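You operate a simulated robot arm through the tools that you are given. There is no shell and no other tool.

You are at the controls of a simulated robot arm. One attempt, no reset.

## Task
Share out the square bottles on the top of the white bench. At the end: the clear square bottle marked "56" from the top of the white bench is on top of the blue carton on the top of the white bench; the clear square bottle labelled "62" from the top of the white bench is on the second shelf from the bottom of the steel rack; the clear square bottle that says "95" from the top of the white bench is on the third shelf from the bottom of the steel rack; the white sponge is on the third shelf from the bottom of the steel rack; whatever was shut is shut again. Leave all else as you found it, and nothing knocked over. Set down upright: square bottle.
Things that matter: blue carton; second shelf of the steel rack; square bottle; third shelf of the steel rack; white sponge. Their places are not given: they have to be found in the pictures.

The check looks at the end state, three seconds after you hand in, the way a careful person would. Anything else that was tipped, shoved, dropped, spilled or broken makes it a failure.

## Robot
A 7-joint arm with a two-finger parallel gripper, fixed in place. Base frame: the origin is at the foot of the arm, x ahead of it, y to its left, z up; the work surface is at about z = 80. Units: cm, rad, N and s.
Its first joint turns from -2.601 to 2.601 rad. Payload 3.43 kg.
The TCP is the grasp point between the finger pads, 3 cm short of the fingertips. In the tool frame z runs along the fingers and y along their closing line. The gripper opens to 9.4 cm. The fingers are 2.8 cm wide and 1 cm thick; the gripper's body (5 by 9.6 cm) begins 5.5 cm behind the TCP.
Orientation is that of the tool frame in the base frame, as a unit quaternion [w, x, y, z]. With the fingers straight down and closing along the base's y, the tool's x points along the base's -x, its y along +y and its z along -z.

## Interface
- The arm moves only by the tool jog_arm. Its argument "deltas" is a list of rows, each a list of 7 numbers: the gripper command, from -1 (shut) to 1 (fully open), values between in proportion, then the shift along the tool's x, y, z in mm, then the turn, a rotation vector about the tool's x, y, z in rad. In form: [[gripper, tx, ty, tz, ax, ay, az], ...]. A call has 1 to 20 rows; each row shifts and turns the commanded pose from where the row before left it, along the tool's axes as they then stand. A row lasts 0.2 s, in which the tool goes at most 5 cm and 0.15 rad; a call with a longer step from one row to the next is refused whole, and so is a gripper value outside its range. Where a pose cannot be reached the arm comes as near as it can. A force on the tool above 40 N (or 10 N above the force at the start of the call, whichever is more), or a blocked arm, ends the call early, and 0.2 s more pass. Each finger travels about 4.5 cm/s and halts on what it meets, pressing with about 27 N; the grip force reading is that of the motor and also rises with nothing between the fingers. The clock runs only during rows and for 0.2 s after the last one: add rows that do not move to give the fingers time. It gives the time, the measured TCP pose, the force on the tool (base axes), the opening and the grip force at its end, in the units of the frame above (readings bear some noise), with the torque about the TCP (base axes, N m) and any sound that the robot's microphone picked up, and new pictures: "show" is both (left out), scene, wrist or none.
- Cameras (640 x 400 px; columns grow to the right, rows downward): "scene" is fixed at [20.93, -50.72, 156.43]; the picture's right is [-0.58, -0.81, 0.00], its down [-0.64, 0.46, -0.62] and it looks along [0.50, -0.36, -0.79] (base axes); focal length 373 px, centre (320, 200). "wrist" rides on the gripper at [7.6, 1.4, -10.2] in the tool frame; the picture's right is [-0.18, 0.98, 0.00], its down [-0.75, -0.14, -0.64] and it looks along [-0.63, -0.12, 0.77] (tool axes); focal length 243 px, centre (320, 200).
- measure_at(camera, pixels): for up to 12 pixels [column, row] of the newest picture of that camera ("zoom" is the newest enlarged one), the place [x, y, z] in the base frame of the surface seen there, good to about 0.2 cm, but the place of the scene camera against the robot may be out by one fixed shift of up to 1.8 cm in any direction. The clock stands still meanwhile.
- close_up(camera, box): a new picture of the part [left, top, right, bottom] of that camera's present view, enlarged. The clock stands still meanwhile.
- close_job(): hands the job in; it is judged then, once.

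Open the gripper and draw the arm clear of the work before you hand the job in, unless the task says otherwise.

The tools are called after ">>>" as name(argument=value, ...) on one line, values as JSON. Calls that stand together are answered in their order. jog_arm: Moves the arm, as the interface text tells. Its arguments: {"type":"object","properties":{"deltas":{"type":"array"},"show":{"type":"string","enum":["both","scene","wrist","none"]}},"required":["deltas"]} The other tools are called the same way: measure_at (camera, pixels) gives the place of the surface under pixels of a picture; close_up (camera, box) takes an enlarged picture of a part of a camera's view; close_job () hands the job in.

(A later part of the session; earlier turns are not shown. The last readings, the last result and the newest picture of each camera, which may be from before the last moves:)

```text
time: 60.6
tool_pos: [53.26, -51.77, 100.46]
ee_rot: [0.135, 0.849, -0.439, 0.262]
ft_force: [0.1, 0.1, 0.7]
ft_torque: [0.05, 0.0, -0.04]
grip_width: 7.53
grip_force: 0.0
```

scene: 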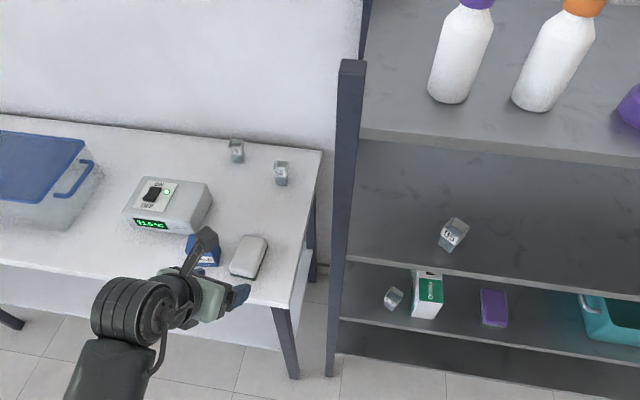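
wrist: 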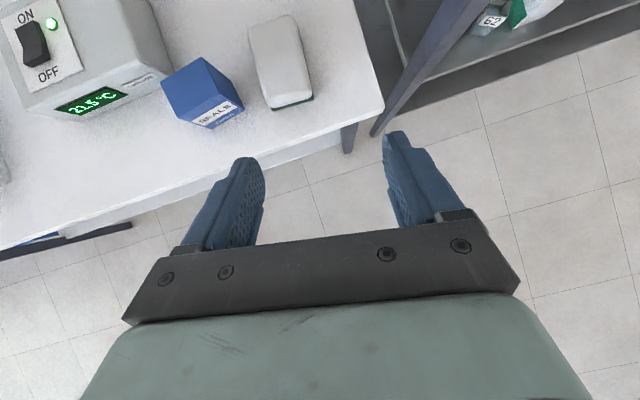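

I'm at r = 74 facing the bench at heading −54.6°. I extend out to hover over bottle 56 at z ≈ 101.

>>> jog_arm(deltas=[[0.6, 32.7, -6.7, 21.0, 0, 0, 0], [0.6, 32.7, -6.7, 21.0, 0, 0, 0], [0.6, 32.7, -6.7, 21.0, 0, 0, 0], [0.6, 32.7, -6.7, 21.0, 0, 0, 0], [0.6, 32.7, -6.7, 21.0, 0, 0, 0], [0.6, 32.7, -6.7, 21.0, 0, 0, 0], [0.6, 32.7, -6.7, 21.0, 0, 0, 0], [0.6, 32.7, -6.7, 21.0, 0, 0, 0], [0.6, 32.7, -6.7, 21.0, 0, 0, 0], [0.6, 32.7, -6.7, 21.0, 0, 0, 0], [0.6, 0, 0, 0, 0, 0, 0]])

>>> close_up(camera="wrist", box=[270, 130, 370, 200])

```text
time: 63.0
tool_pos: [80.85, -79.68, 101.39]
ee_rot: [0.136, 0.848, -0.44, 0.262]
ft_force: [0.1, 0.5, -1.0]
ft_torque: [0.01, -0.01, -0.02]
grip_width: 7.52
grip_force: 0.0
```

scene: 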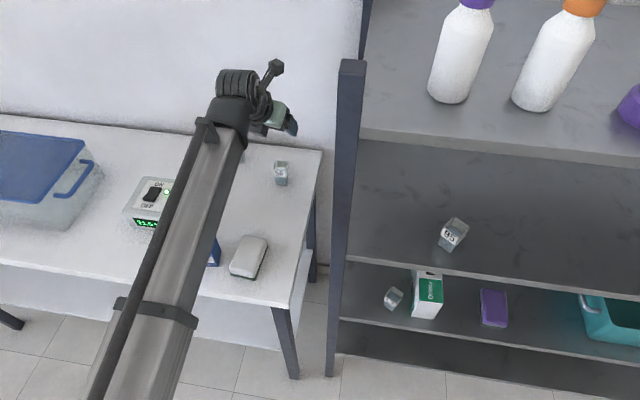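
wrist: 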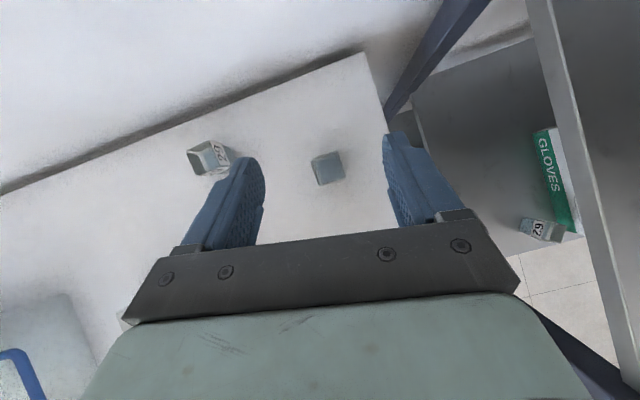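

```text
5.71 times, centred on (320, 165) of wrist
```

zoom: 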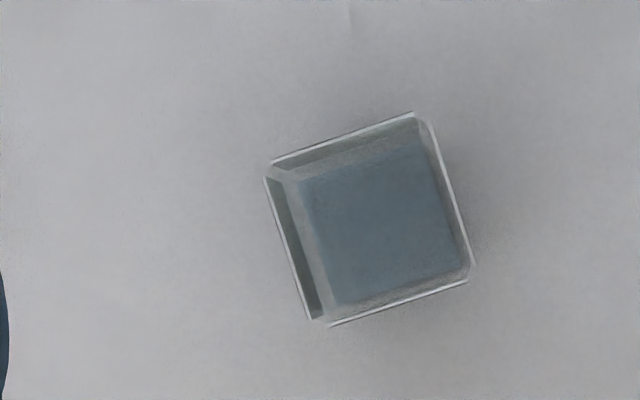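

Bottle 56 sits about 10° off the tool heading, turned counter-clockwise. I try turning 3° that way to cut the misalignment and see whether the joint limit allows it.

>>> jog_arm(deltas=[[0.6, 0, 0, 0, 0.0141, 0, -0.0207], [0.6, 0, 0, 0, 0.0141, 0, -0.0207], [0.6, 0, 0, 0, 0, 0, 0]], show="wrist")

```text
time: 63.8
tool_pos: [81.11, -79.35, 101.58]
ee_rot: [0.13, 0.857, -0.423, 0.265]
ft_force: [0.1, -0.5, -0.2]
ft_torque: [-0.03, 0.03, -0.04]
grip_width: 7.54
grip_force: 0.1
out of reach, approached as far as the arm can: row 2
```

wrist: 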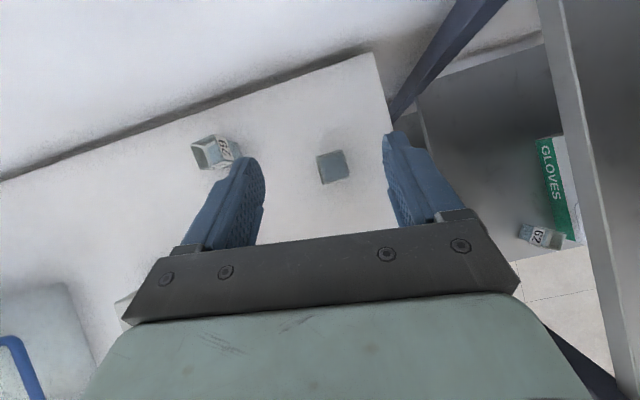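

The limit is at about 8° from the azimuth, leaving heading −52.4°, about 7.6° off the bottle, which is acceptable. Its rim centre works out to (82.05, −80.6). I back off half a degree and go down to z ≈ 90.

>>> jog_arm(deltas=[[0.6, 0, 0, 0, -0.005, 0, 0.0074], [0.6, -12.7, 0, 20.1, 0, 0, 0], [0.6, -12.7, 0, 20.1, 0, 0, 0], [0.6, -12.7, 0, 20.1, 0, 0, 0], [0.6, -12.7, 0, 20.1, 0, 0, 0], [0.6, -12.7, 0, 20.1, 0, 0, 0], [0.6, 0, 0, 0, 0, 0, 0]])

>>> close_up(camera="wrist", box=[250, 110, 400, 220])

```text
time: 65.4
tool_pos: [81.45, -79.77, 89.44]
ee_rot: [0.129, 0.858, -0.421, 0.265]
ft_force: [-0.2, -0.1, 0.0]
ft_torque: [0.01, 0.01, -0.02]
grip_width: 7.52
grip_force: 0.1
```

scene: 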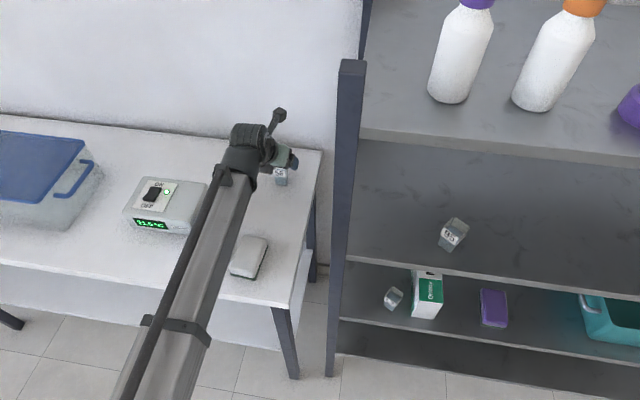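
wrist: 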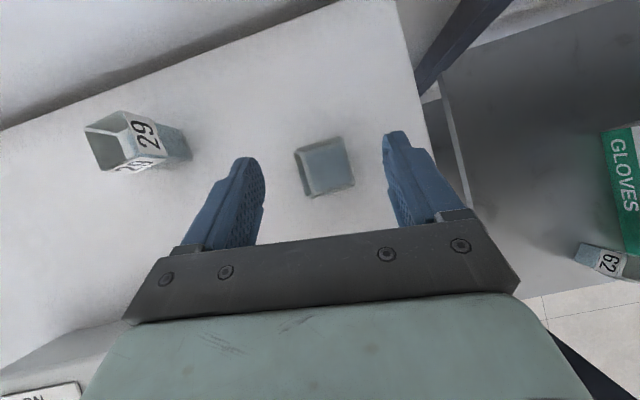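

```text
3.64 times, centred on (325, 165) of wrist
```

zoom: 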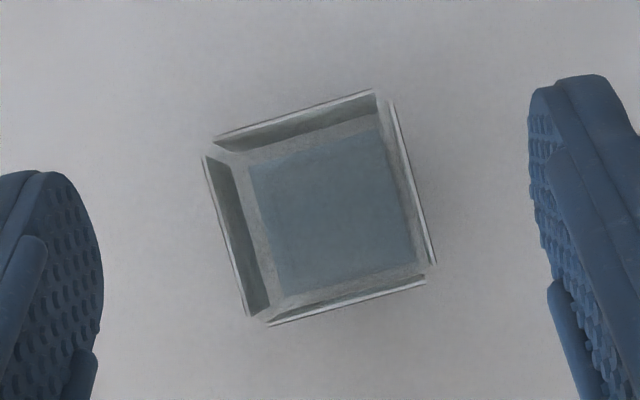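

Position matches the target (81.45, −79.77), with the bottle well between the fingers at (325,167). I go down the last 4.4 cm to z ≈ 85.

>>> jog_arm(deltas=[[0.6, -8.3, 0, 12.2, 0, 0, 0], [0.6, -8.3, 0, 12.2, 0, 0, 0], [0.6, -8.3, 0, 12.2, 0, 0, 0], [0.6, 0, 0, 0, 0, 0, 0], [0.6, 0, 0, 0, 0, 0, 0]])

```text
time: 66.6
tool_pos: [81.33, -79.5, 85.14]
ee_rot: [0.129, 0.858, -0.421, 0.266]
ft_force: [0.3, -0.1, 0.5]
ft_torque: [0.01, 0.03, 0.0]
grip_width: 7.51
grip_force: 0.1
```

scene: 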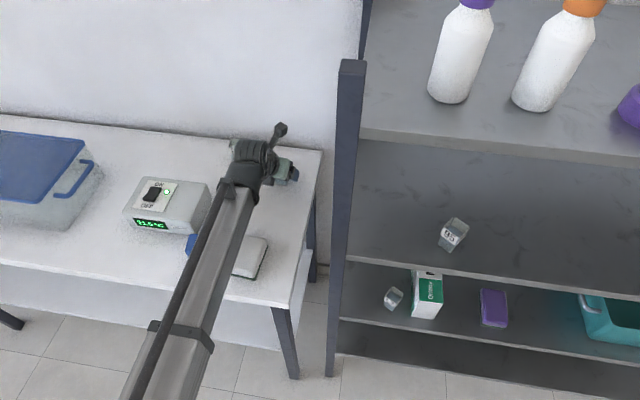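
wrist: 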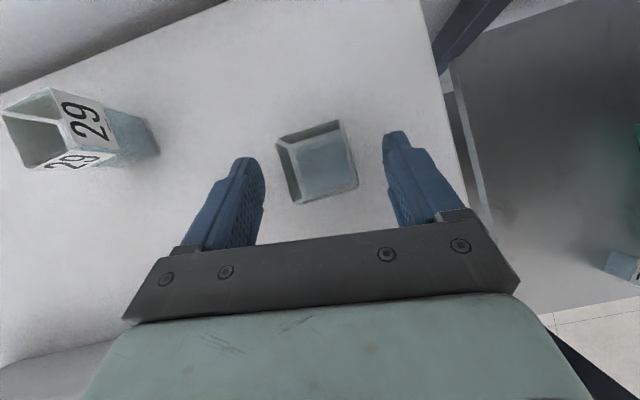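

There is no force, and the bottle's axis is about 1.3 cm ahead of the TCP. I close the fingers.

>>> jog_arm(deltas=[[-0.1, 0, 0, 0, 0, 0, 0], [-0.3, 0, 0, 0, 0, 0, 0], [-1, 0, 0, 0, 0, 0, 0], [-1, 0, 0, 0, 0, 0, 0], [-1, 0, 0, 0, 0, 0, 0], [-1, 0, 0, 0, 0, 0, 0], [-1, 0, 0, 0, 0, 0, 0]])

>>> close_up(camera="wrist", box=[220, 100, 420, 240])

```text
time: 68.2
tool_pos: [81.42, -79.61, 85.12]
ee_rot: [0.129, 0.858, -0.421, 0.265]
ft_force: [-0.2, 0.3, 1.0]
ft_torque: [0.03, -0.03, -0.01]
grip_width: 3.76
grip_force: 26.6
```

scene: 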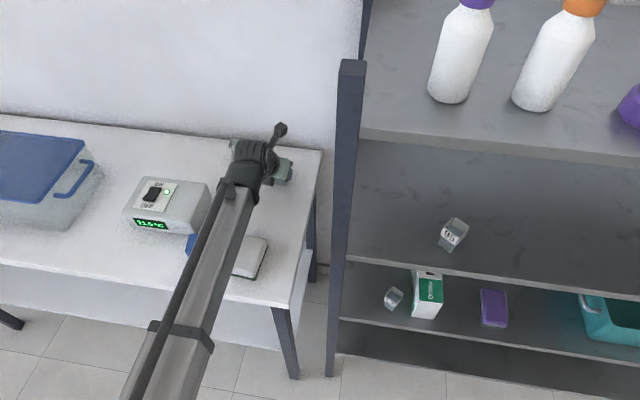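
wrist: 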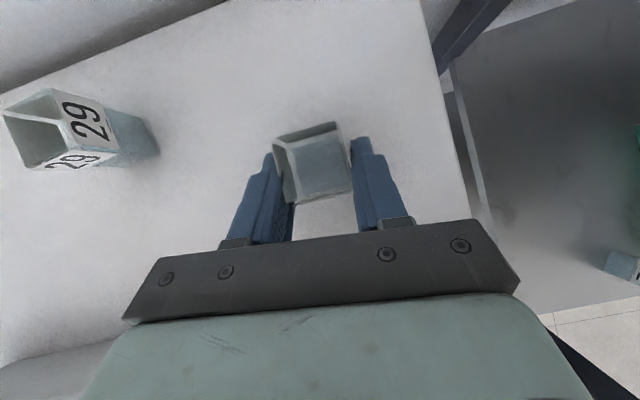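

```text
2.86 times, centred on (320, 170) of wrist
```

zoom: 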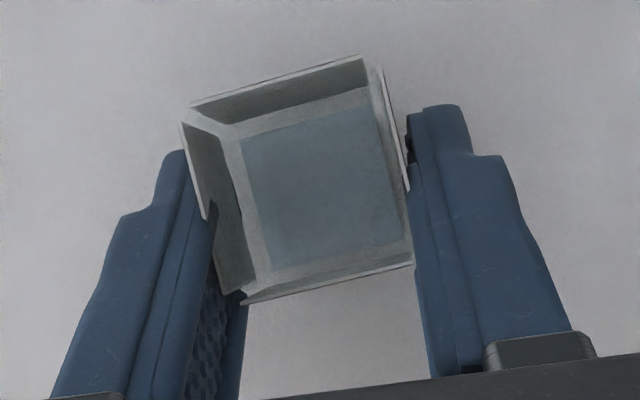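

The grip holds at 3.76 cm and 26.6 N, with the bottle squared up to within a few degrees. I lift slowly 3 cm first to check the hold.

>>> jog_arm(deltas=[[-1, 2.8, 0, -4.1, 0, 0, 0], [-1, 5.6, 0, -8.3, 0, 0, 0], [-1, 8.4, 0, -12.4, 0, 0, 0], [-1, 0, 0, 0, 0, 0, 0]])

>>> close_up(camera="wrist", box=[220, 100, 420, 240])

```text
time: 69.2
tool_pos: [81.26, -79.51, 88.09]
ee_rot: [0.13, 0.857, -0.422, 0.266]
ft_force: [-0.1, -0.9, 0.1]
ft_torque: [0.01, 0.01, 0.0]
grip_width: 3.77
grip_force: 27.1
```

scene: 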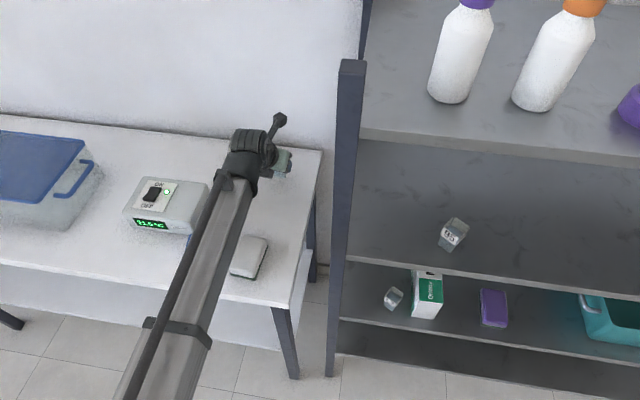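
wrist: 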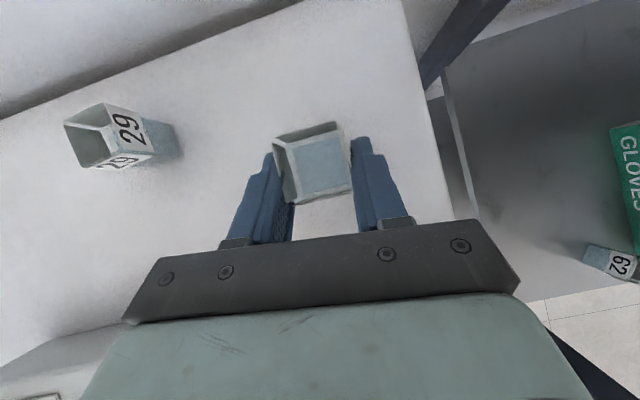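

```text
2.86 times, centred on (320, 170) of wrist
```

zoom: 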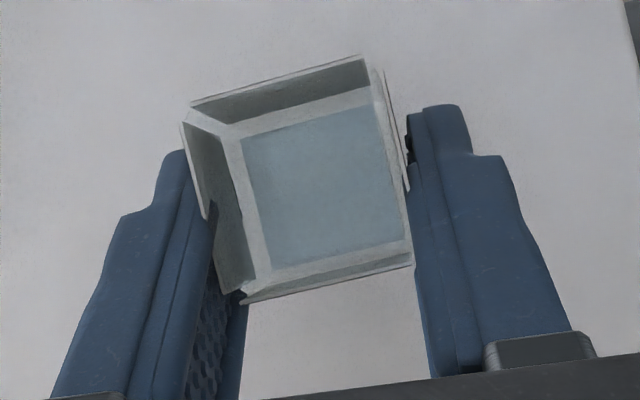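

The bottle is held firmly, with its axis 1.2 cm ahead of the TCP and its base 5.1 cm below it. I raise it to z ≈ 100, pull back, and swing over toward the carton at (71.9, −53.85).

>>> jog_arm(deltas=[[-1, 0, 0, 0, -0.0146, 0, 0.0215], [-1, 13.5, 0, -19.85, 0, 0, 0], [-1, 13.5, 0, -19.85, 0, 0, 0], [-1, 13.5, 0, -19.85, 0, 0, 0], [-1, 13.5, 0, -19.85, 0, 0, 0], [-1, 13.5, 0, -19.85, 0, 0, 0], [-1, -29.2, 5, -19.9, 0, 0, 0], [-1, -29.2, 5, -19.9, 0, 0, 0], [-1, -29.2, 5, -19.9, 0, 0, 0], [-1, -29.2, 5, -19.9, 0, 0, 0], [-1, -29.2, 5, -19.9, 0, 0, 0], [-1, -29.2, 5, -19.9, 0, 0, 0], [-1, -29.2, 5, -19.9, 0, 0, 0], [-1, 0, 0, 0, 0, 0, 0]])

```text
time: 72.2
tool_pos: [63.92, -61.62, 100.23]
ee_rot: [0.134, 0.851, -0.434, 0.263]
ft_force: [0.2, 0.3, -0.5]
ft_torque: [0.02, -0.03, 0.0]
grip_width: 3.74
grip_force: 26.8
```

scene: 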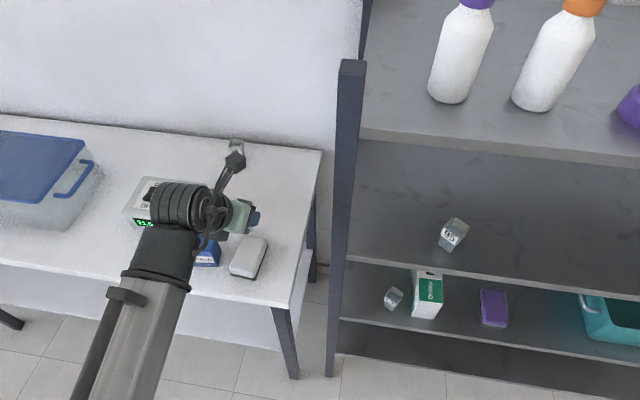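
wrist: 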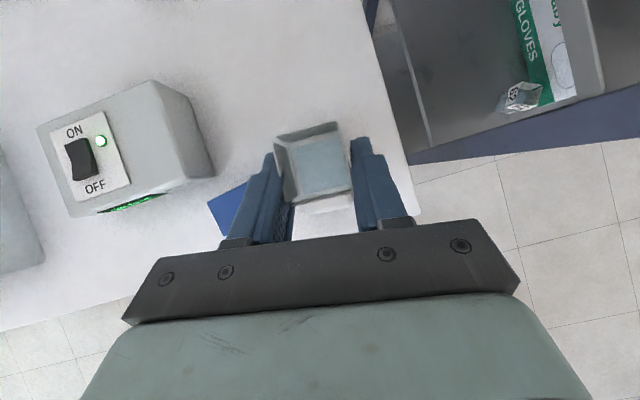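

The bottle is above the sponge area at r = 88.8. Now I shift left to put the bottle over the carton, turning the heading to about −45.5°.

>>> jog_arm(deltas=[[-1, -5.8, -27.1, -3.9, 0.0208, 0, -0.0306], [-1, -4.9, -27.4, -3.4, 0.0208, 0, -0.0306], [-1, -4.1, -27.6, -2.8, 0.0208, 0, -0.0306], [-1, -3.2, -27.7, -2.2, 0.0208, 0, -0.0306], [-1, 0, 0, 0, 0, 0, 0]])

>>> close_up(camera="wrist", box=[220, 90, 420, 250])

>>> close_up(camera="scene", box=[140, 170, 300, 300])

```text
time: 73.4
tool_pos: [71.14, -53.05, 100.16]
ee_rot: [0.113, 0.882, -0.368, 0.272]
ft_force: [0.6, -0.5, -0.5]
ft_torque: [0.01, -0.02, -0.01]
grip_width: 3.75
grip_force: 26.8
```

scene: 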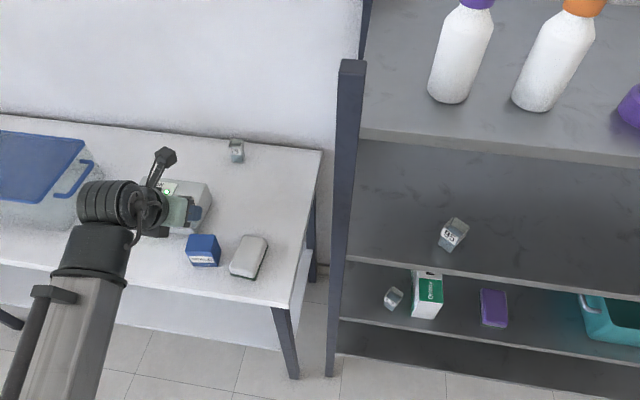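
wrist: 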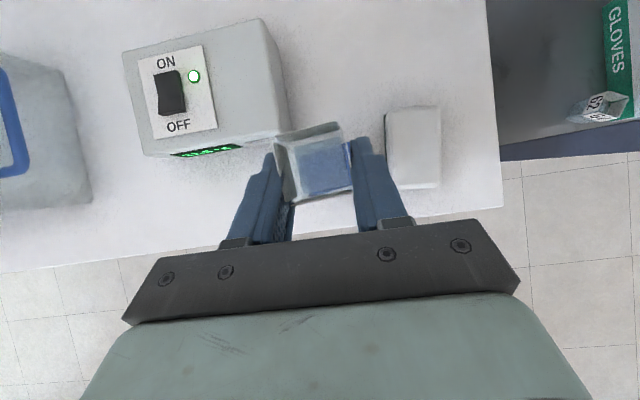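

```text
2.50 times, centred on (320, 170) of wrist
```

zoom: 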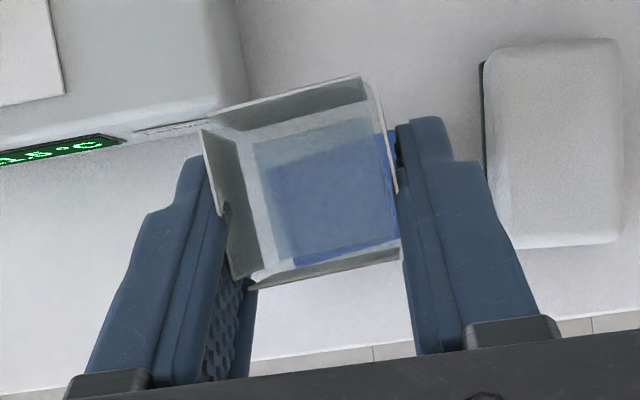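

```text
3.08 times, centred on (220, 235) of scene
```

zoom: 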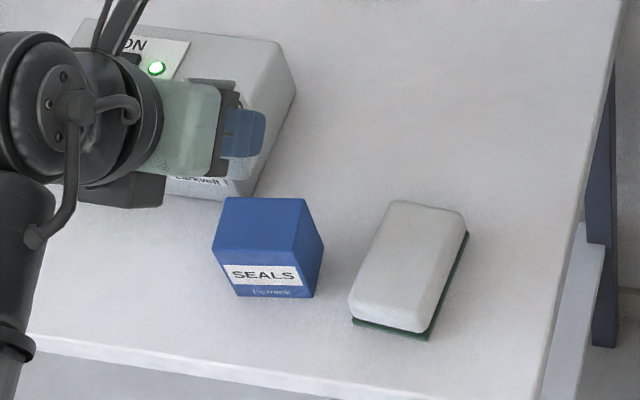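

Through the clear bottle I can see the carton's blue top, and its centre projects to about (331,170), matching the measured centre; the bottle's axis is within 0.15 cm of it. I lower 7.5 cm to just above the carton.

>>> jog_arm(deltas=[[-1, -10.7, 0, 15.4, 0, 0, 0], [-1, -10.7, 0, 15.4, 0, 0, 0], [-1, -10.7, 0, 15.4, 0, 0, 0], [-1, -10.7, 0, 15.4, 0, 0, 0], [-1, 0, 0, 0, 0, 0, 0]])

>>> close_up(camera="scene", box=[140, 170, 300, 300])

>>> close_up(camera="wrist", box=[220, 90, 420, 250])

```text
time: 74.6
tool_pos: [71.05, -52.94, 92.82]
ee_rot: [0.114, 0.881, -0.369, 0.272]
ft_force: [-1.2, -1.0, -0.3]
ft_torque: [0.01, 0.0, -0.04]
grip_width: 3.73
grip_force: 26.6
```

scene: 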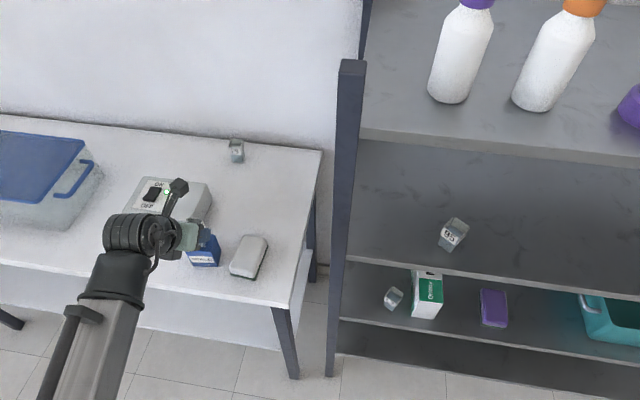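
wrist: 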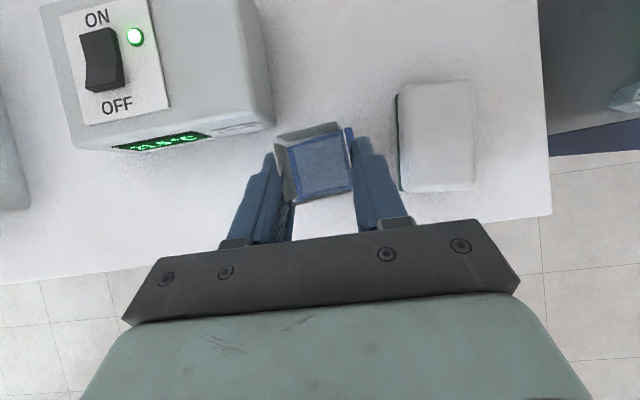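

```text
3.08 times, centred on (220, 235) of scene
```

zoom: 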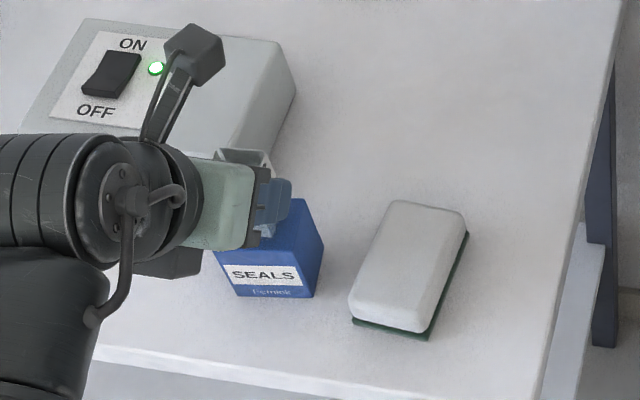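

```text
2.50 times, centred on (320, 170) of wrist
```

zoom: 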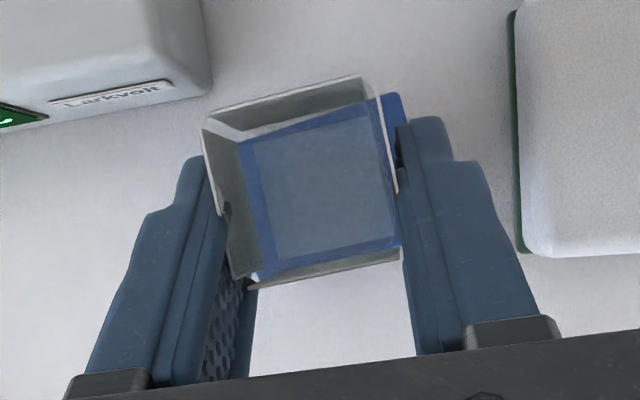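

The bottle's base is inside the carton's outline, about 1.5 mm left of centre. I correct that and lower in small steps until a touch shows.

>>> jog_arm(deltas=[[-1, 0, 1.5, 0, 0, 0, 0], [-1, -1.7, 0, 2.5, 0, 0, 0], [-1, -1.1, 0, 1.6, 0, 0, 0], [-1, 0, 0, 0, 0, 0, 0]], show="none")

```text
time: 75.6
tool_pos: [70.94, -53.06, 92.31]
ee_rot: [0.113, 0.882, -0.369, 0.272]
ft_force: [-0.2, -0.3, 0.0]
ft_torque: [0.01, 0.0, 0.0]
grip_width: 3.74
grip_force: 26.7
```

There's no contact yet at z = 92.31. I continue with roughly 1 mm steps.

>>> jog_arm(deltas=[[-1, -0.6, 0, 0.8, 0, 0, 0], [-1, -0.6, 0, 0.8, 0, 0, 0], [-1, 0, 0, 0, 0, 0, 0]], show="none")

```text
time: 76.4
tool_pos: [70.8, -53.09, 92.18]
ee_rot: [0.114, 0.881, -0.368, 0.274]
ft_force: [-0.6, 1.5, 7.4]
ft_torque: [0.14, -0.12, 0.02]
grip_width: 3.73
grip_force: 27.0
```

There is contact at 7.4 N, a little firm. I ease up about 0.5 mm and then open the fingers slowly.

>>> jog_arm(deltas=[[-1, 0.3, 0, -0.45, 0, 0, 0], [-1, 0, 0, 0, 0, 0, 0]], show="wrist")

>>> close_up(camera="wrist", box=[220, 90, 420, 250])

```text
time: 77.0
tool_pos: [70.87, -53.16, 92.08]
ee_rot: [0.114, 0.882, -0.369, 0.272]
ft_force: [0.4, 1.4, 8.1]
ft_torque: [0.1, -0.19, 0.02]
grip_width: 3.74
grip_force: 26.9
```

wrist: 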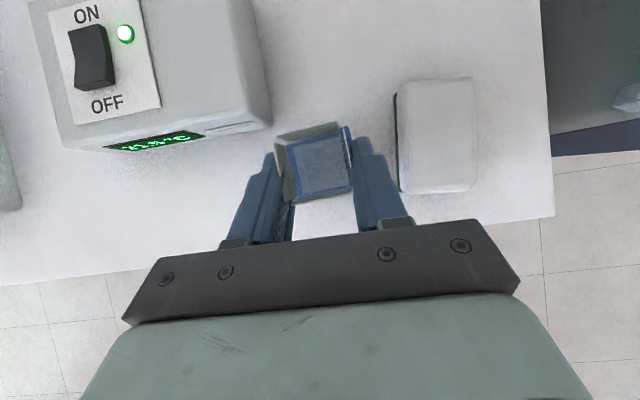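

```text
2.50 times, centred on (320, 170) of wrist
```

zoom: 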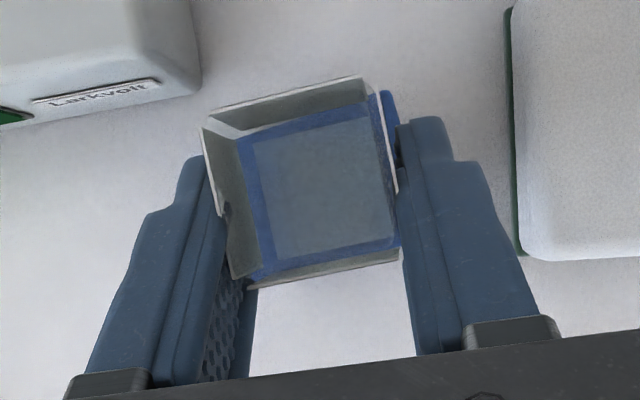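

The bottle's base sits evenly inside the carton's blue top. I open the fingers gently.

>>> jog_arm(deltas=[[-0.15, 0, 0, 0, 0, 0, 0], [0.0, 0, 0, 0, 0, 0, 0], [0.2, 0, 0, 0, 0, 0, 0], [0.4, 0, 0, 0, 0, 0, 0], [0.4, 0, 0, 0, 0, 0, 0]])

>>> close_up(camera="wrist", box=[220, 90, 420, 250])

```text
time: 78.2
tool_pos: [70.87, -53.17, 92.21]
ee_rot: [0.114, 0.882, -0.368, 0.272]
ft_force: [-0.3, -0.1, 0.2]
ft_torque: [0.0, -0.01, -0.04]
grip_width: 6.56
grip_force: 0.0
```

scene: 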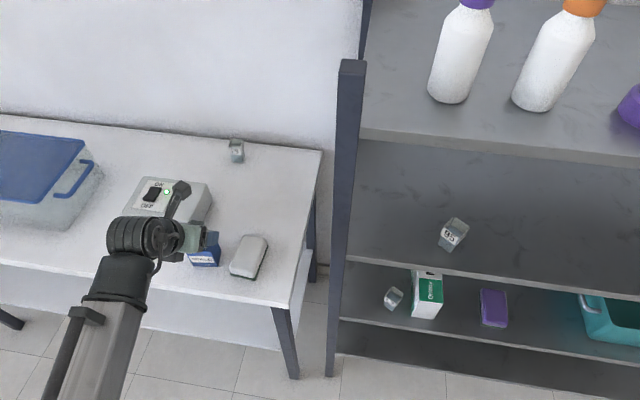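
wrist: 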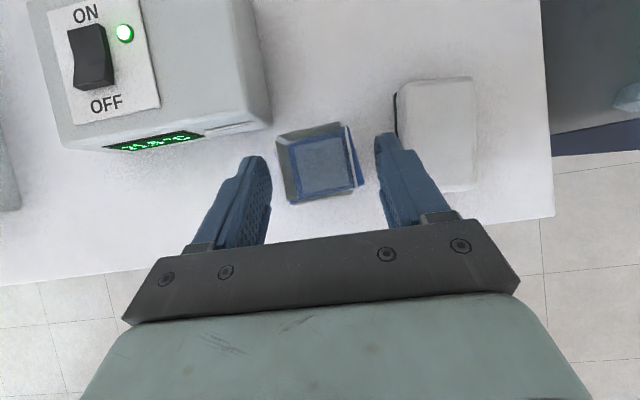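

```text
2.50 times, centred on (320, 170) of wrist
```

zoom: 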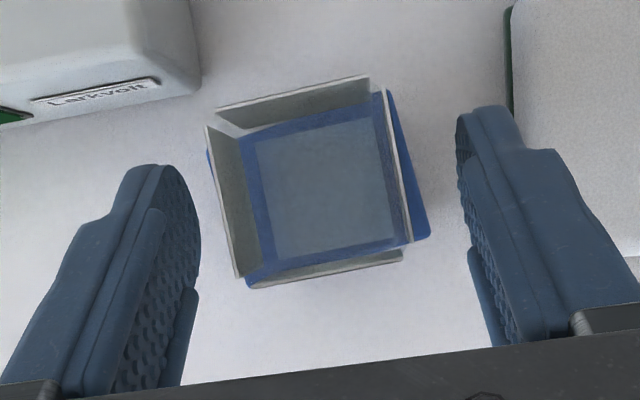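

Bottle 56 stands upright and centred on the carton. I back out along the tool axis, rise to z ≈ 102, then move over to hover above the sponge.

>>> jog_arm(deltas=[[0.4, 0, 0, -10, 0, 0, 0], [0.4, 0, 0, -20, 0, 0, 0], [0.4, 0, 0, -30, 0, 0, 0], [0.6, 14, 0, -20.7, 0, 0, 0], [0.6, 14, 0, -20.7, 0, 0, 0], [0.6, 9.6, 24.2, 6.5, -0.0169, 0, 0.0248], [0.7, 10.2, 23.8, 6.9, -0.0169, 0, 0.0248], [0.7, 10.7, 23.4, 7.3, -0.0169, 0, 0.0248], [0.7, 11.3, 23.0, 7.7, -0.0169, 0, 0.0248], [0.7, 0, 0, 0, 0, 0, 0]])

>>> close_up(camera="wrist", box=[240, 80, 400, 230])

>>> close_up(camera="scene", box=[140, 170, 300, 300])

```text
time: 80.4
tool_pos: [64.81, -60.77, 102.05]
ee_rot: [0.129, 0.858, -0.421, 0.266]
ft_force: [1.8, 0.1, 0.9]
ft_torque: [0.01, 0.02, 0.0]
grip_width: 8.0
grip_force: 0.1
```

scene: 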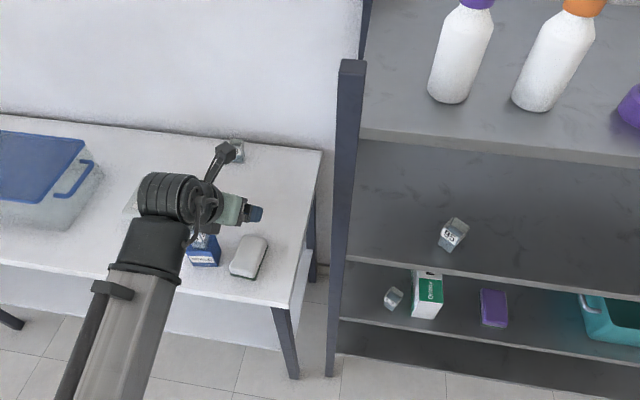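
wrist: 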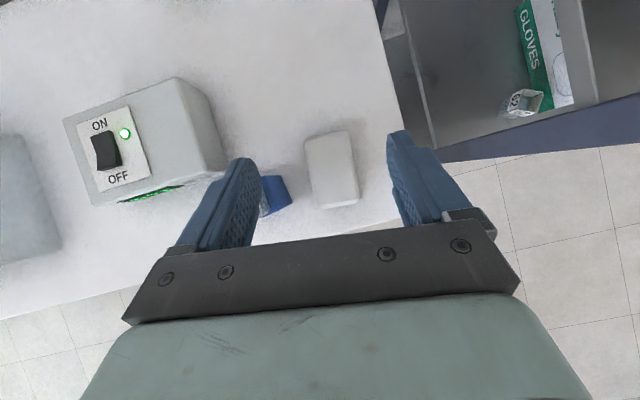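

```text
2.67 times, centred on (320, 155) of wrist
```

zoom: 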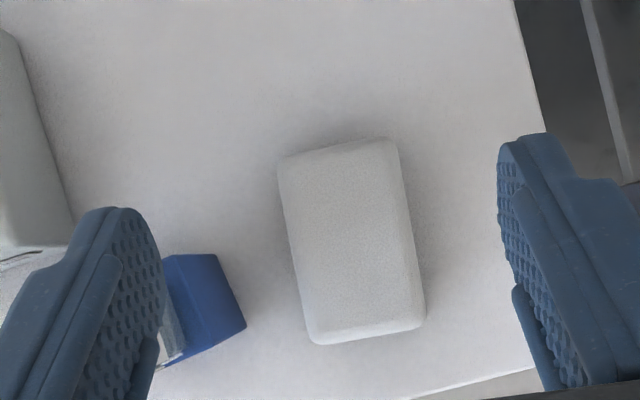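

```text
3.08 times, centred on (220, 235) of scene
```

zoom: 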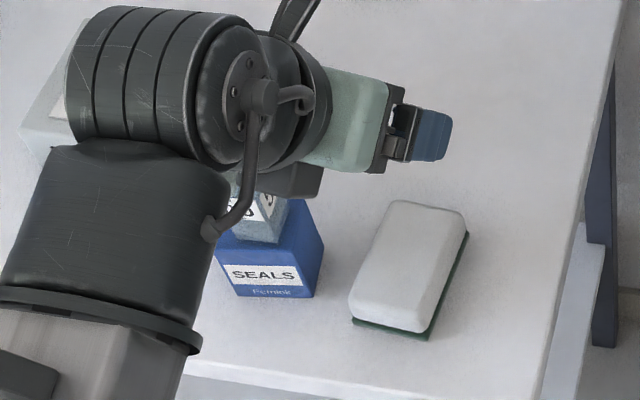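

The sponge is aligned with the tool to within about 1°, measuring 9.0 × 5.7 cm with its centre at (65.8, −61.6). I centre on it and go down to z ≈ 90, watching bottle 56 on the carton to the left.

>>> jog_arm(deltas=[[0.7, -13, -0.54, 20.2, 0, 0, 0], [0.7, -13, -0.54, 20.2, 0, 0, 0], [0.7, -13, -0.54, 20.2, 0, 0, 0], [0.7, -13, -0.54, 20.2, 0, 0, 0], [0.7, -13, -0.54, 20.2, 0, 0, 0], [0.7, 0, 0, 0, 0, 0, 0]])

>>> close_up(camera="wrist", box=[200, 80, 440, 240])

>>> close_up(camera="scene", box=[140, 170, 300, 300])

```text
time: 81.8
tool_pos: [65.23, -60.93, 90.01]
ee_rot: [0.129, 0.858, -0.421, 0.266]
ft_force: [0.4, 0.3, 0.0]
ft_torque: [0.04, 0.0, -0.02]
grip_width: 8.0
grip_force: 0.1
```

scene: 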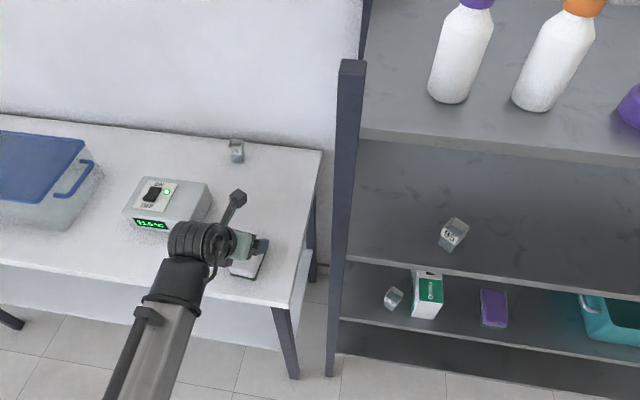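
wrist: 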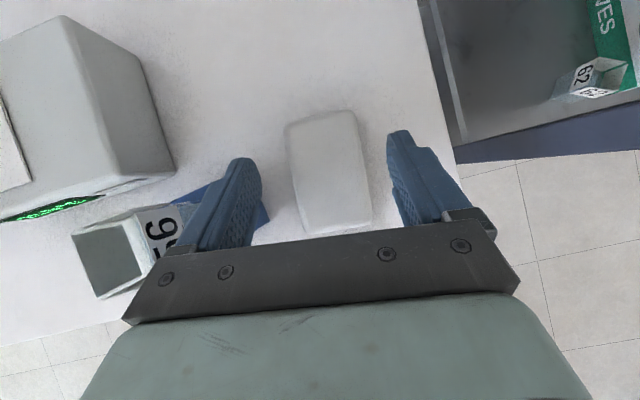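

```text
2.50 times, centred on (320, 160) of wrist
```

zoom: 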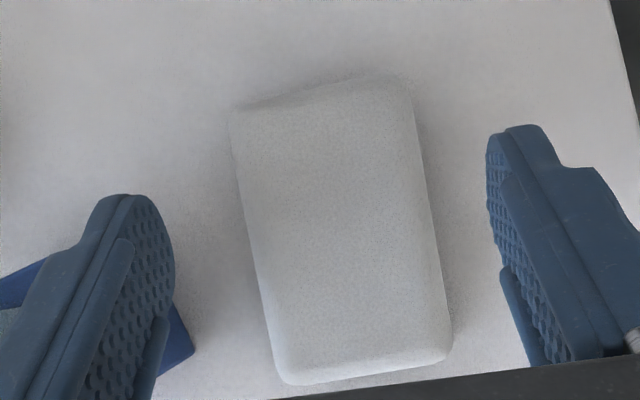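

```text
3.08 times, centred on (220, 235) of scene
```

zoom: 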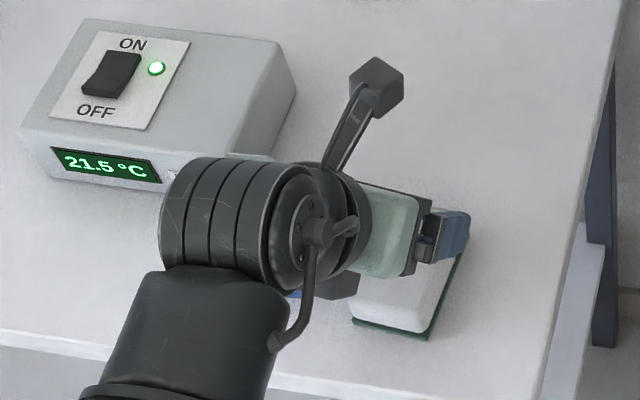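

Bottle 56 now appears close to the left side of the hand in the wrist view, around (115,260). Before going lower I'll measure its rim to be sure of the sideways gap.

>>> measure_at(camera="wrist", pixels=[[75, 235], [125, 222], [97, 295], [145, 278], [160, 240], [150, 215], [155, 265], [185, 205], [262, 215], [205, 195], [130, 250]])

>>> close_up(camera="wrist", box=[40, 170, 280, 320])

```text
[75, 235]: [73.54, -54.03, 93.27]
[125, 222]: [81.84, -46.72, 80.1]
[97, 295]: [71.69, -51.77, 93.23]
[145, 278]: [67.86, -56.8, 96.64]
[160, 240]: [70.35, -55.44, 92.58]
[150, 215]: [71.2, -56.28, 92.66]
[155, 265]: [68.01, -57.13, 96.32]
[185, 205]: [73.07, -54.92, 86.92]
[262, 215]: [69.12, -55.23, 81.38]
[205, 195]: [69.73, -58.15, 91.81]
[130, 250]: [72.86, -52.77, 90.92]
```

```text
2.67 times, centred on (160, 245) of wrist
```

zoom: 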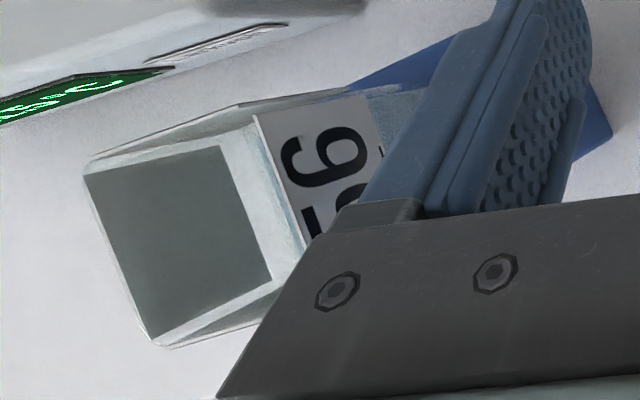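

Bottle 56's near face is 7.4 cm left of the tool axis while the finger's outer side is at 5.3 cm, so there is a 2 cm gap. I go down to z ≈ 84 around the sponge.

>>> jog_arm(deltas=[[0.7, -11.2, 0, 16.5, 0, 0, 0], [0.7, -11.2, 0, 16.5, 0, 0, 0], [0.7, -10.9, 0, 16, 0, 0, 0], [0.7, 0, 0, 0, 0, 0, 0], [0.7, 0, 0, 0, 0, 0, 0]])

```text
time: 83.0
tool_pos: [65.31, -60.91, 84.22]
ee_rot: [0.129, 0.858, -0.421, 0.265]
ft_force: [0.1, -0.6, -0.6]
ft_torque: [-0.03, -0.02, 0.0]
grip_width: 7.98
grip_force: 0.1
```

scene: 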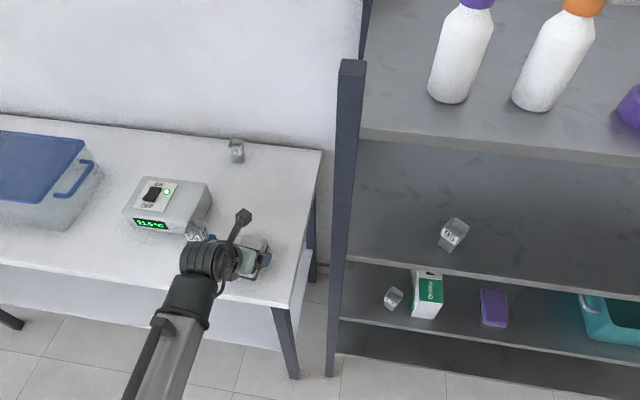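
wrist: 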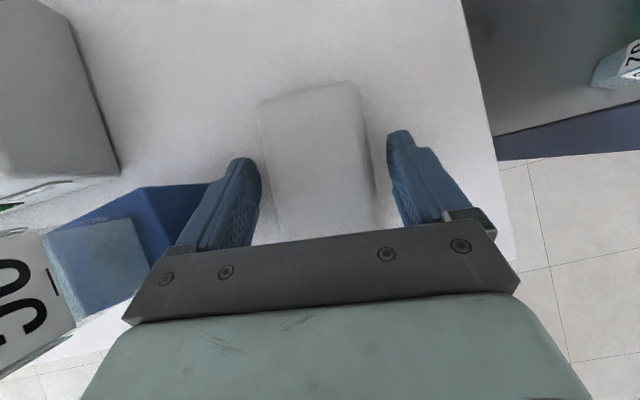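

The fingers straddle the sponge with no force. I lower 2 mm more and close to about 5 cm first, to see whether the sponge is firm.

>>> jog_arm(deltas=[[0.7, -1.4, 0, 2.1, 0, 0, 0], [0.35, 0, 0, 0, 0, 0, 0], [0.1, 0, 0, 0, 0, 0, 0], [0.05, 0, 0, 0, 0, 0, 0], [0.05, 0, 0, 0, 0, 0, 0], [0.05, 0, 0, 0, 0, 0, 0]])

```text
time: 84.4
tool_pos: [65.34, -60.9, 83.93]
ee_rot: [0.13, 0.858, -0.422, 0.264]
ft_force: [0.2, 0.0, 1.2]
ft_torque: [0.02, 0.02, 0.02]
grip_width: 6.28
grip_force: 27.0
```

scene: 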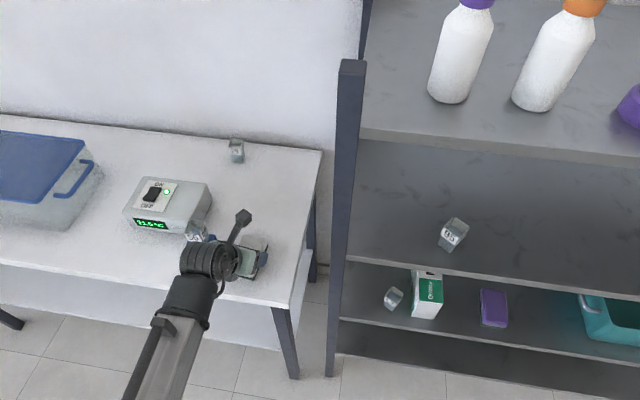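
wrist: 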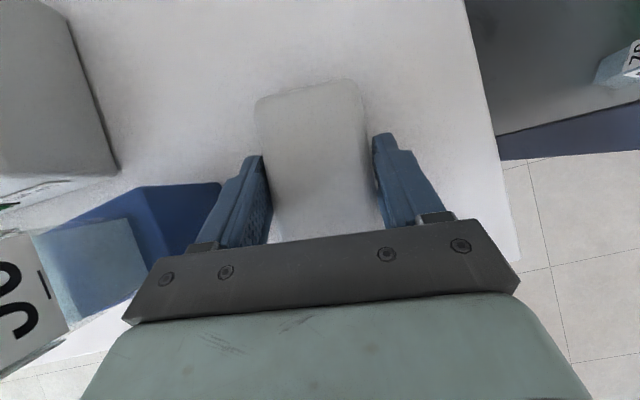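

The sponge is firm: width 6.28 cm, grip 27 N. I lift straight up, slowly at first.

>>> jog_arm(deltas=[[-1, 0, 0, 0, 0, 0, 0], [-1, 2.8, 0, -4.1, 0, 0, 0], [-1, 5.6, 0, -8.3, 0, 0, 0], [-1, 11.25, 0, -16.5, 0, 0, 0], [-1, 11.25, 0, -16.5, 0, 0, 0], [-1, 11.25, 0, -16.5, 0, 0, 0], [-1, 11.25, 0, -16.5, 0, 0, 0], [-1, 11.25, 0, -16.5, 0, 0, 0], [-1, 11.25, 0, -16.5, 0, 0, 0], [-1, 11.25, 0, -16.5, 0, 0, 0], [-1, 11.25, 0, -16.5, 0, 0, 0], [-1, 0, 0, 0, 0, 0, 0]])

>>> close_up(camera="scene", box=[140, 150, 300, 300])

```text
time: 87.0
tool_pos: [65.28, -60.88, 101.36]
ee_rot: [0.129, 0.858, -0.421, 0.265]
ft_force: [0.6, -0.4, 0.5]
ft_torque: [0.02, -0.03, 0.0]
grip_width: 6.25
grip_force: 26.5
```

scene: 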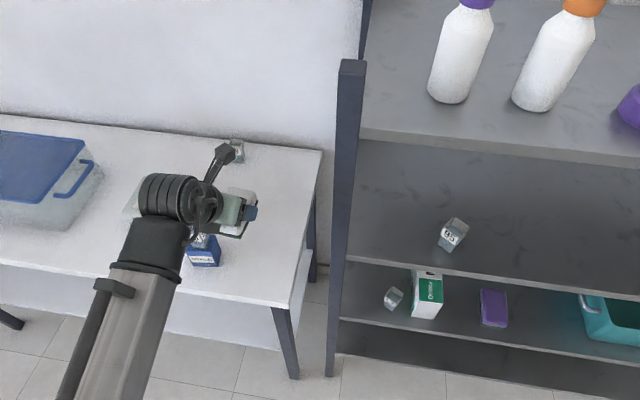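
wrist: 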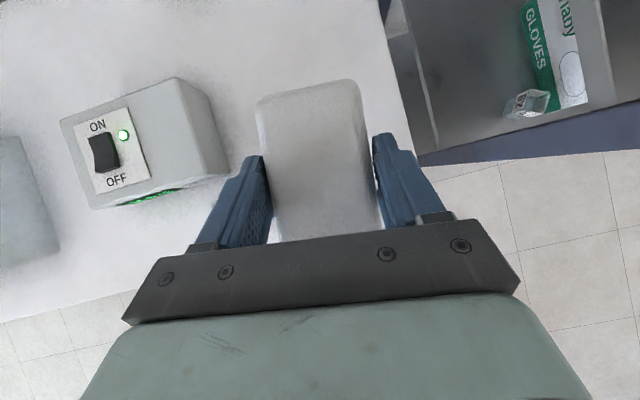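

```text
2.67 times, centred on (220, 225) of scene
```

zoom: 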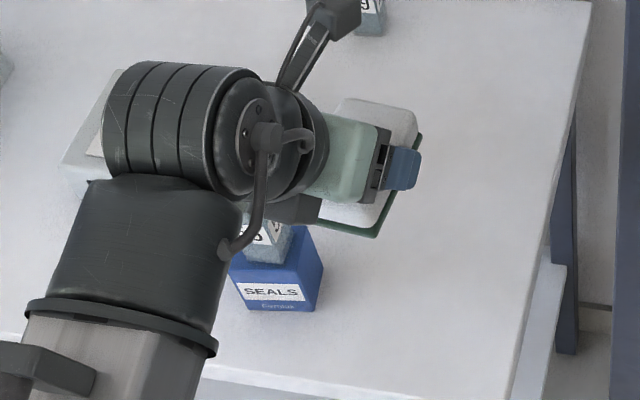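

The sponge is held flat, and bottle 56 remains on the carton. I pull back to r ≈ 73 and swing around to azimuth −74° in front of the rack, to the right of bottle 95.

>>> jog_arm(deltas=[[-1, -26.6, 5.1, -18.1, 0, 0, 0], [-1, -26.6, 5.1, -18.1, 0, 0, 0], [-1, -26.6, 5.1, -18.1, 0, 0, 0], [-1, -26.6, 5.1, -18.1, 0, 0, 0], [-1, -26.6, 5.1, -18.1, 0, 0, 0], [-1, 3.9, 32.7, 2.65, -0.02624, 0, 0.03861], [-1, 3.9, 32.7, 2.65, -0.02624, 0, 0.03861], [-1, 3.9, 32.7, 2.65, -0.02624, 0, 0.03861], [-1, 3.9, 32.7, 2.65, -0.02624, 0, 0.03861], [-1, 3.9, 32.7, 2.65, -0.02624, 0, 0.03861], [-1, 3.9, 32.7, 2.65, -0.02624, 0, 0.03861], [-1, 3.9, 32.7, 2.65, -0.02624, 0, 0.03861], [-1, 3.9, 32.7, 2.65, -0.02624, 0, 0.03861], [-1, 3.9, 32.7, 2.65, -0.02624, 0, 0.03861], [-1, 3.9, 32.7, 2.65, -0.02624, 0, 0.03861], [-1, 3.9, 32.7, 2.65, -0.02624, 0, 0.03861], [-1, 3.9, 32.7, 2.65, -0.02624, 0, 0.03861], [-1, 0, 0, 0, 0, 0, 0]])

>>> close_up(camera="scene", box=[140, 150, 300, 300])

```text
time: 90.8
tool_pos: [19.97, -69.95, 101.23]
ee_rot: [0.196, 0.709, -0.641, 0.219]
ft_force: [-0.1, -0.4, -0.1]
ft_torque: [-0.02, -0.01, 0.02]
grip_width: 6.3
grip_force: 27.3
```

scene: 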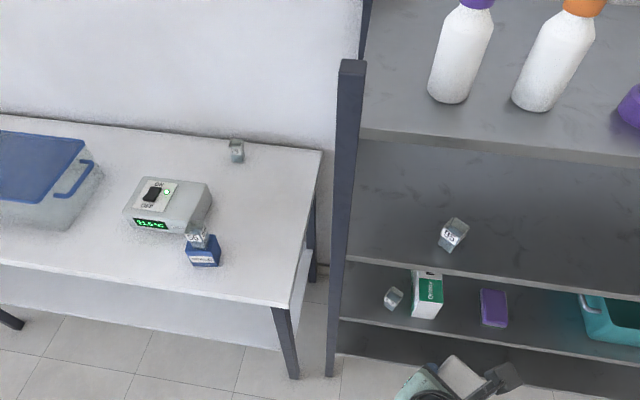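
wrist: 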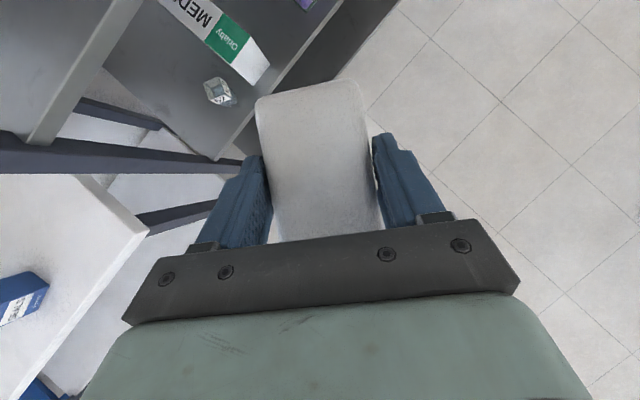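

```text
2.67 times, centred on (220, 225) of scene
```

zoom: 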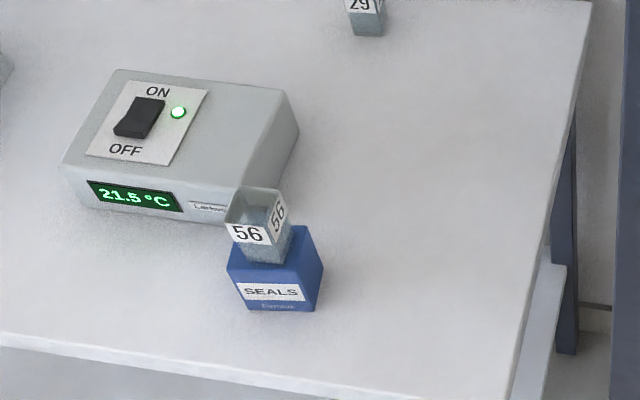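

Bottle 56 stands on the carton, and the block and bottle 29 are untouched. Now I move the sponge in toward (29.2, −102.7) above the third shelf, first part.

>>> jog_arm(deltas=[[-1, 27, -5.76, 19.8, 0, 0, 0], [-1, 27, -5.76, 19.8, 0, 0, 0], [-1, 27, -5.76, 19.8, 0, 0, 0], [-1, 27, -5.76, 19.8, 0, 0, 0], [-1, 27, -5.76, 19.8, 0, 0, 0], [-1, 27, -5.76, 19.8, 0, 0, 0], [-1, 0, 0, 0, 0, 0, 0]])

>>> close_up(camera="scene", box=[370, 170, 590, 340])

```text
time: 92.4
tool_pos: [25.35, -89.64, 100.71]
ee_rot: [0.197, 0.708, -0.641, 0.219]
ft_force: [-0.7, -0.1, -0.3]
ft_torque: [0.02, 0.01, 0.01]
grip_width: 6.29
grip_force: 26.7
```

scene: 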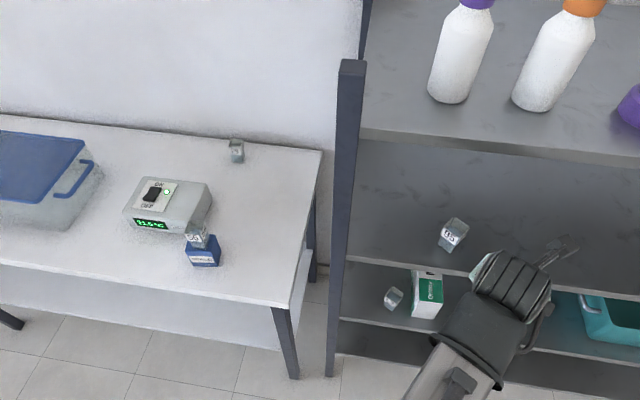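
wrist: 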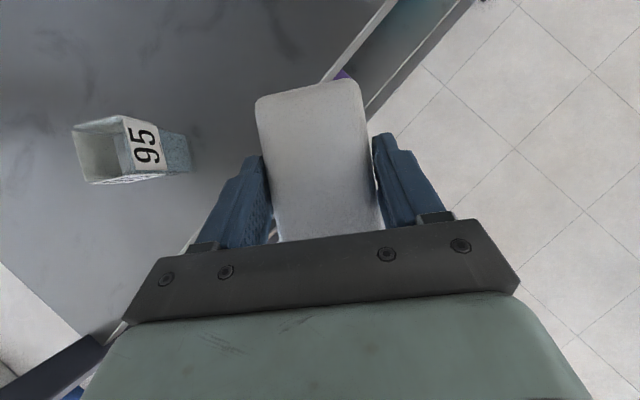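

```text
2.35 times, centred on (480, 255) of scene
```

zoom: 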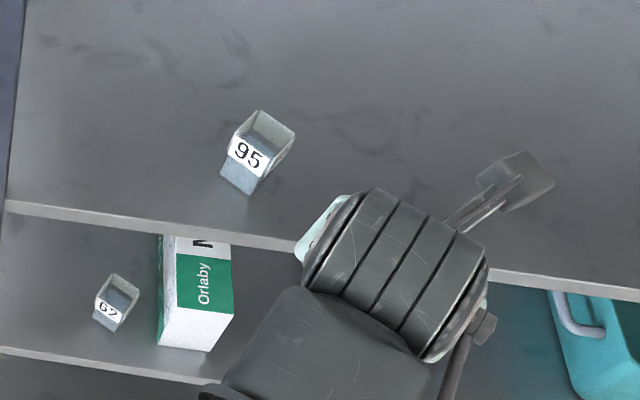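

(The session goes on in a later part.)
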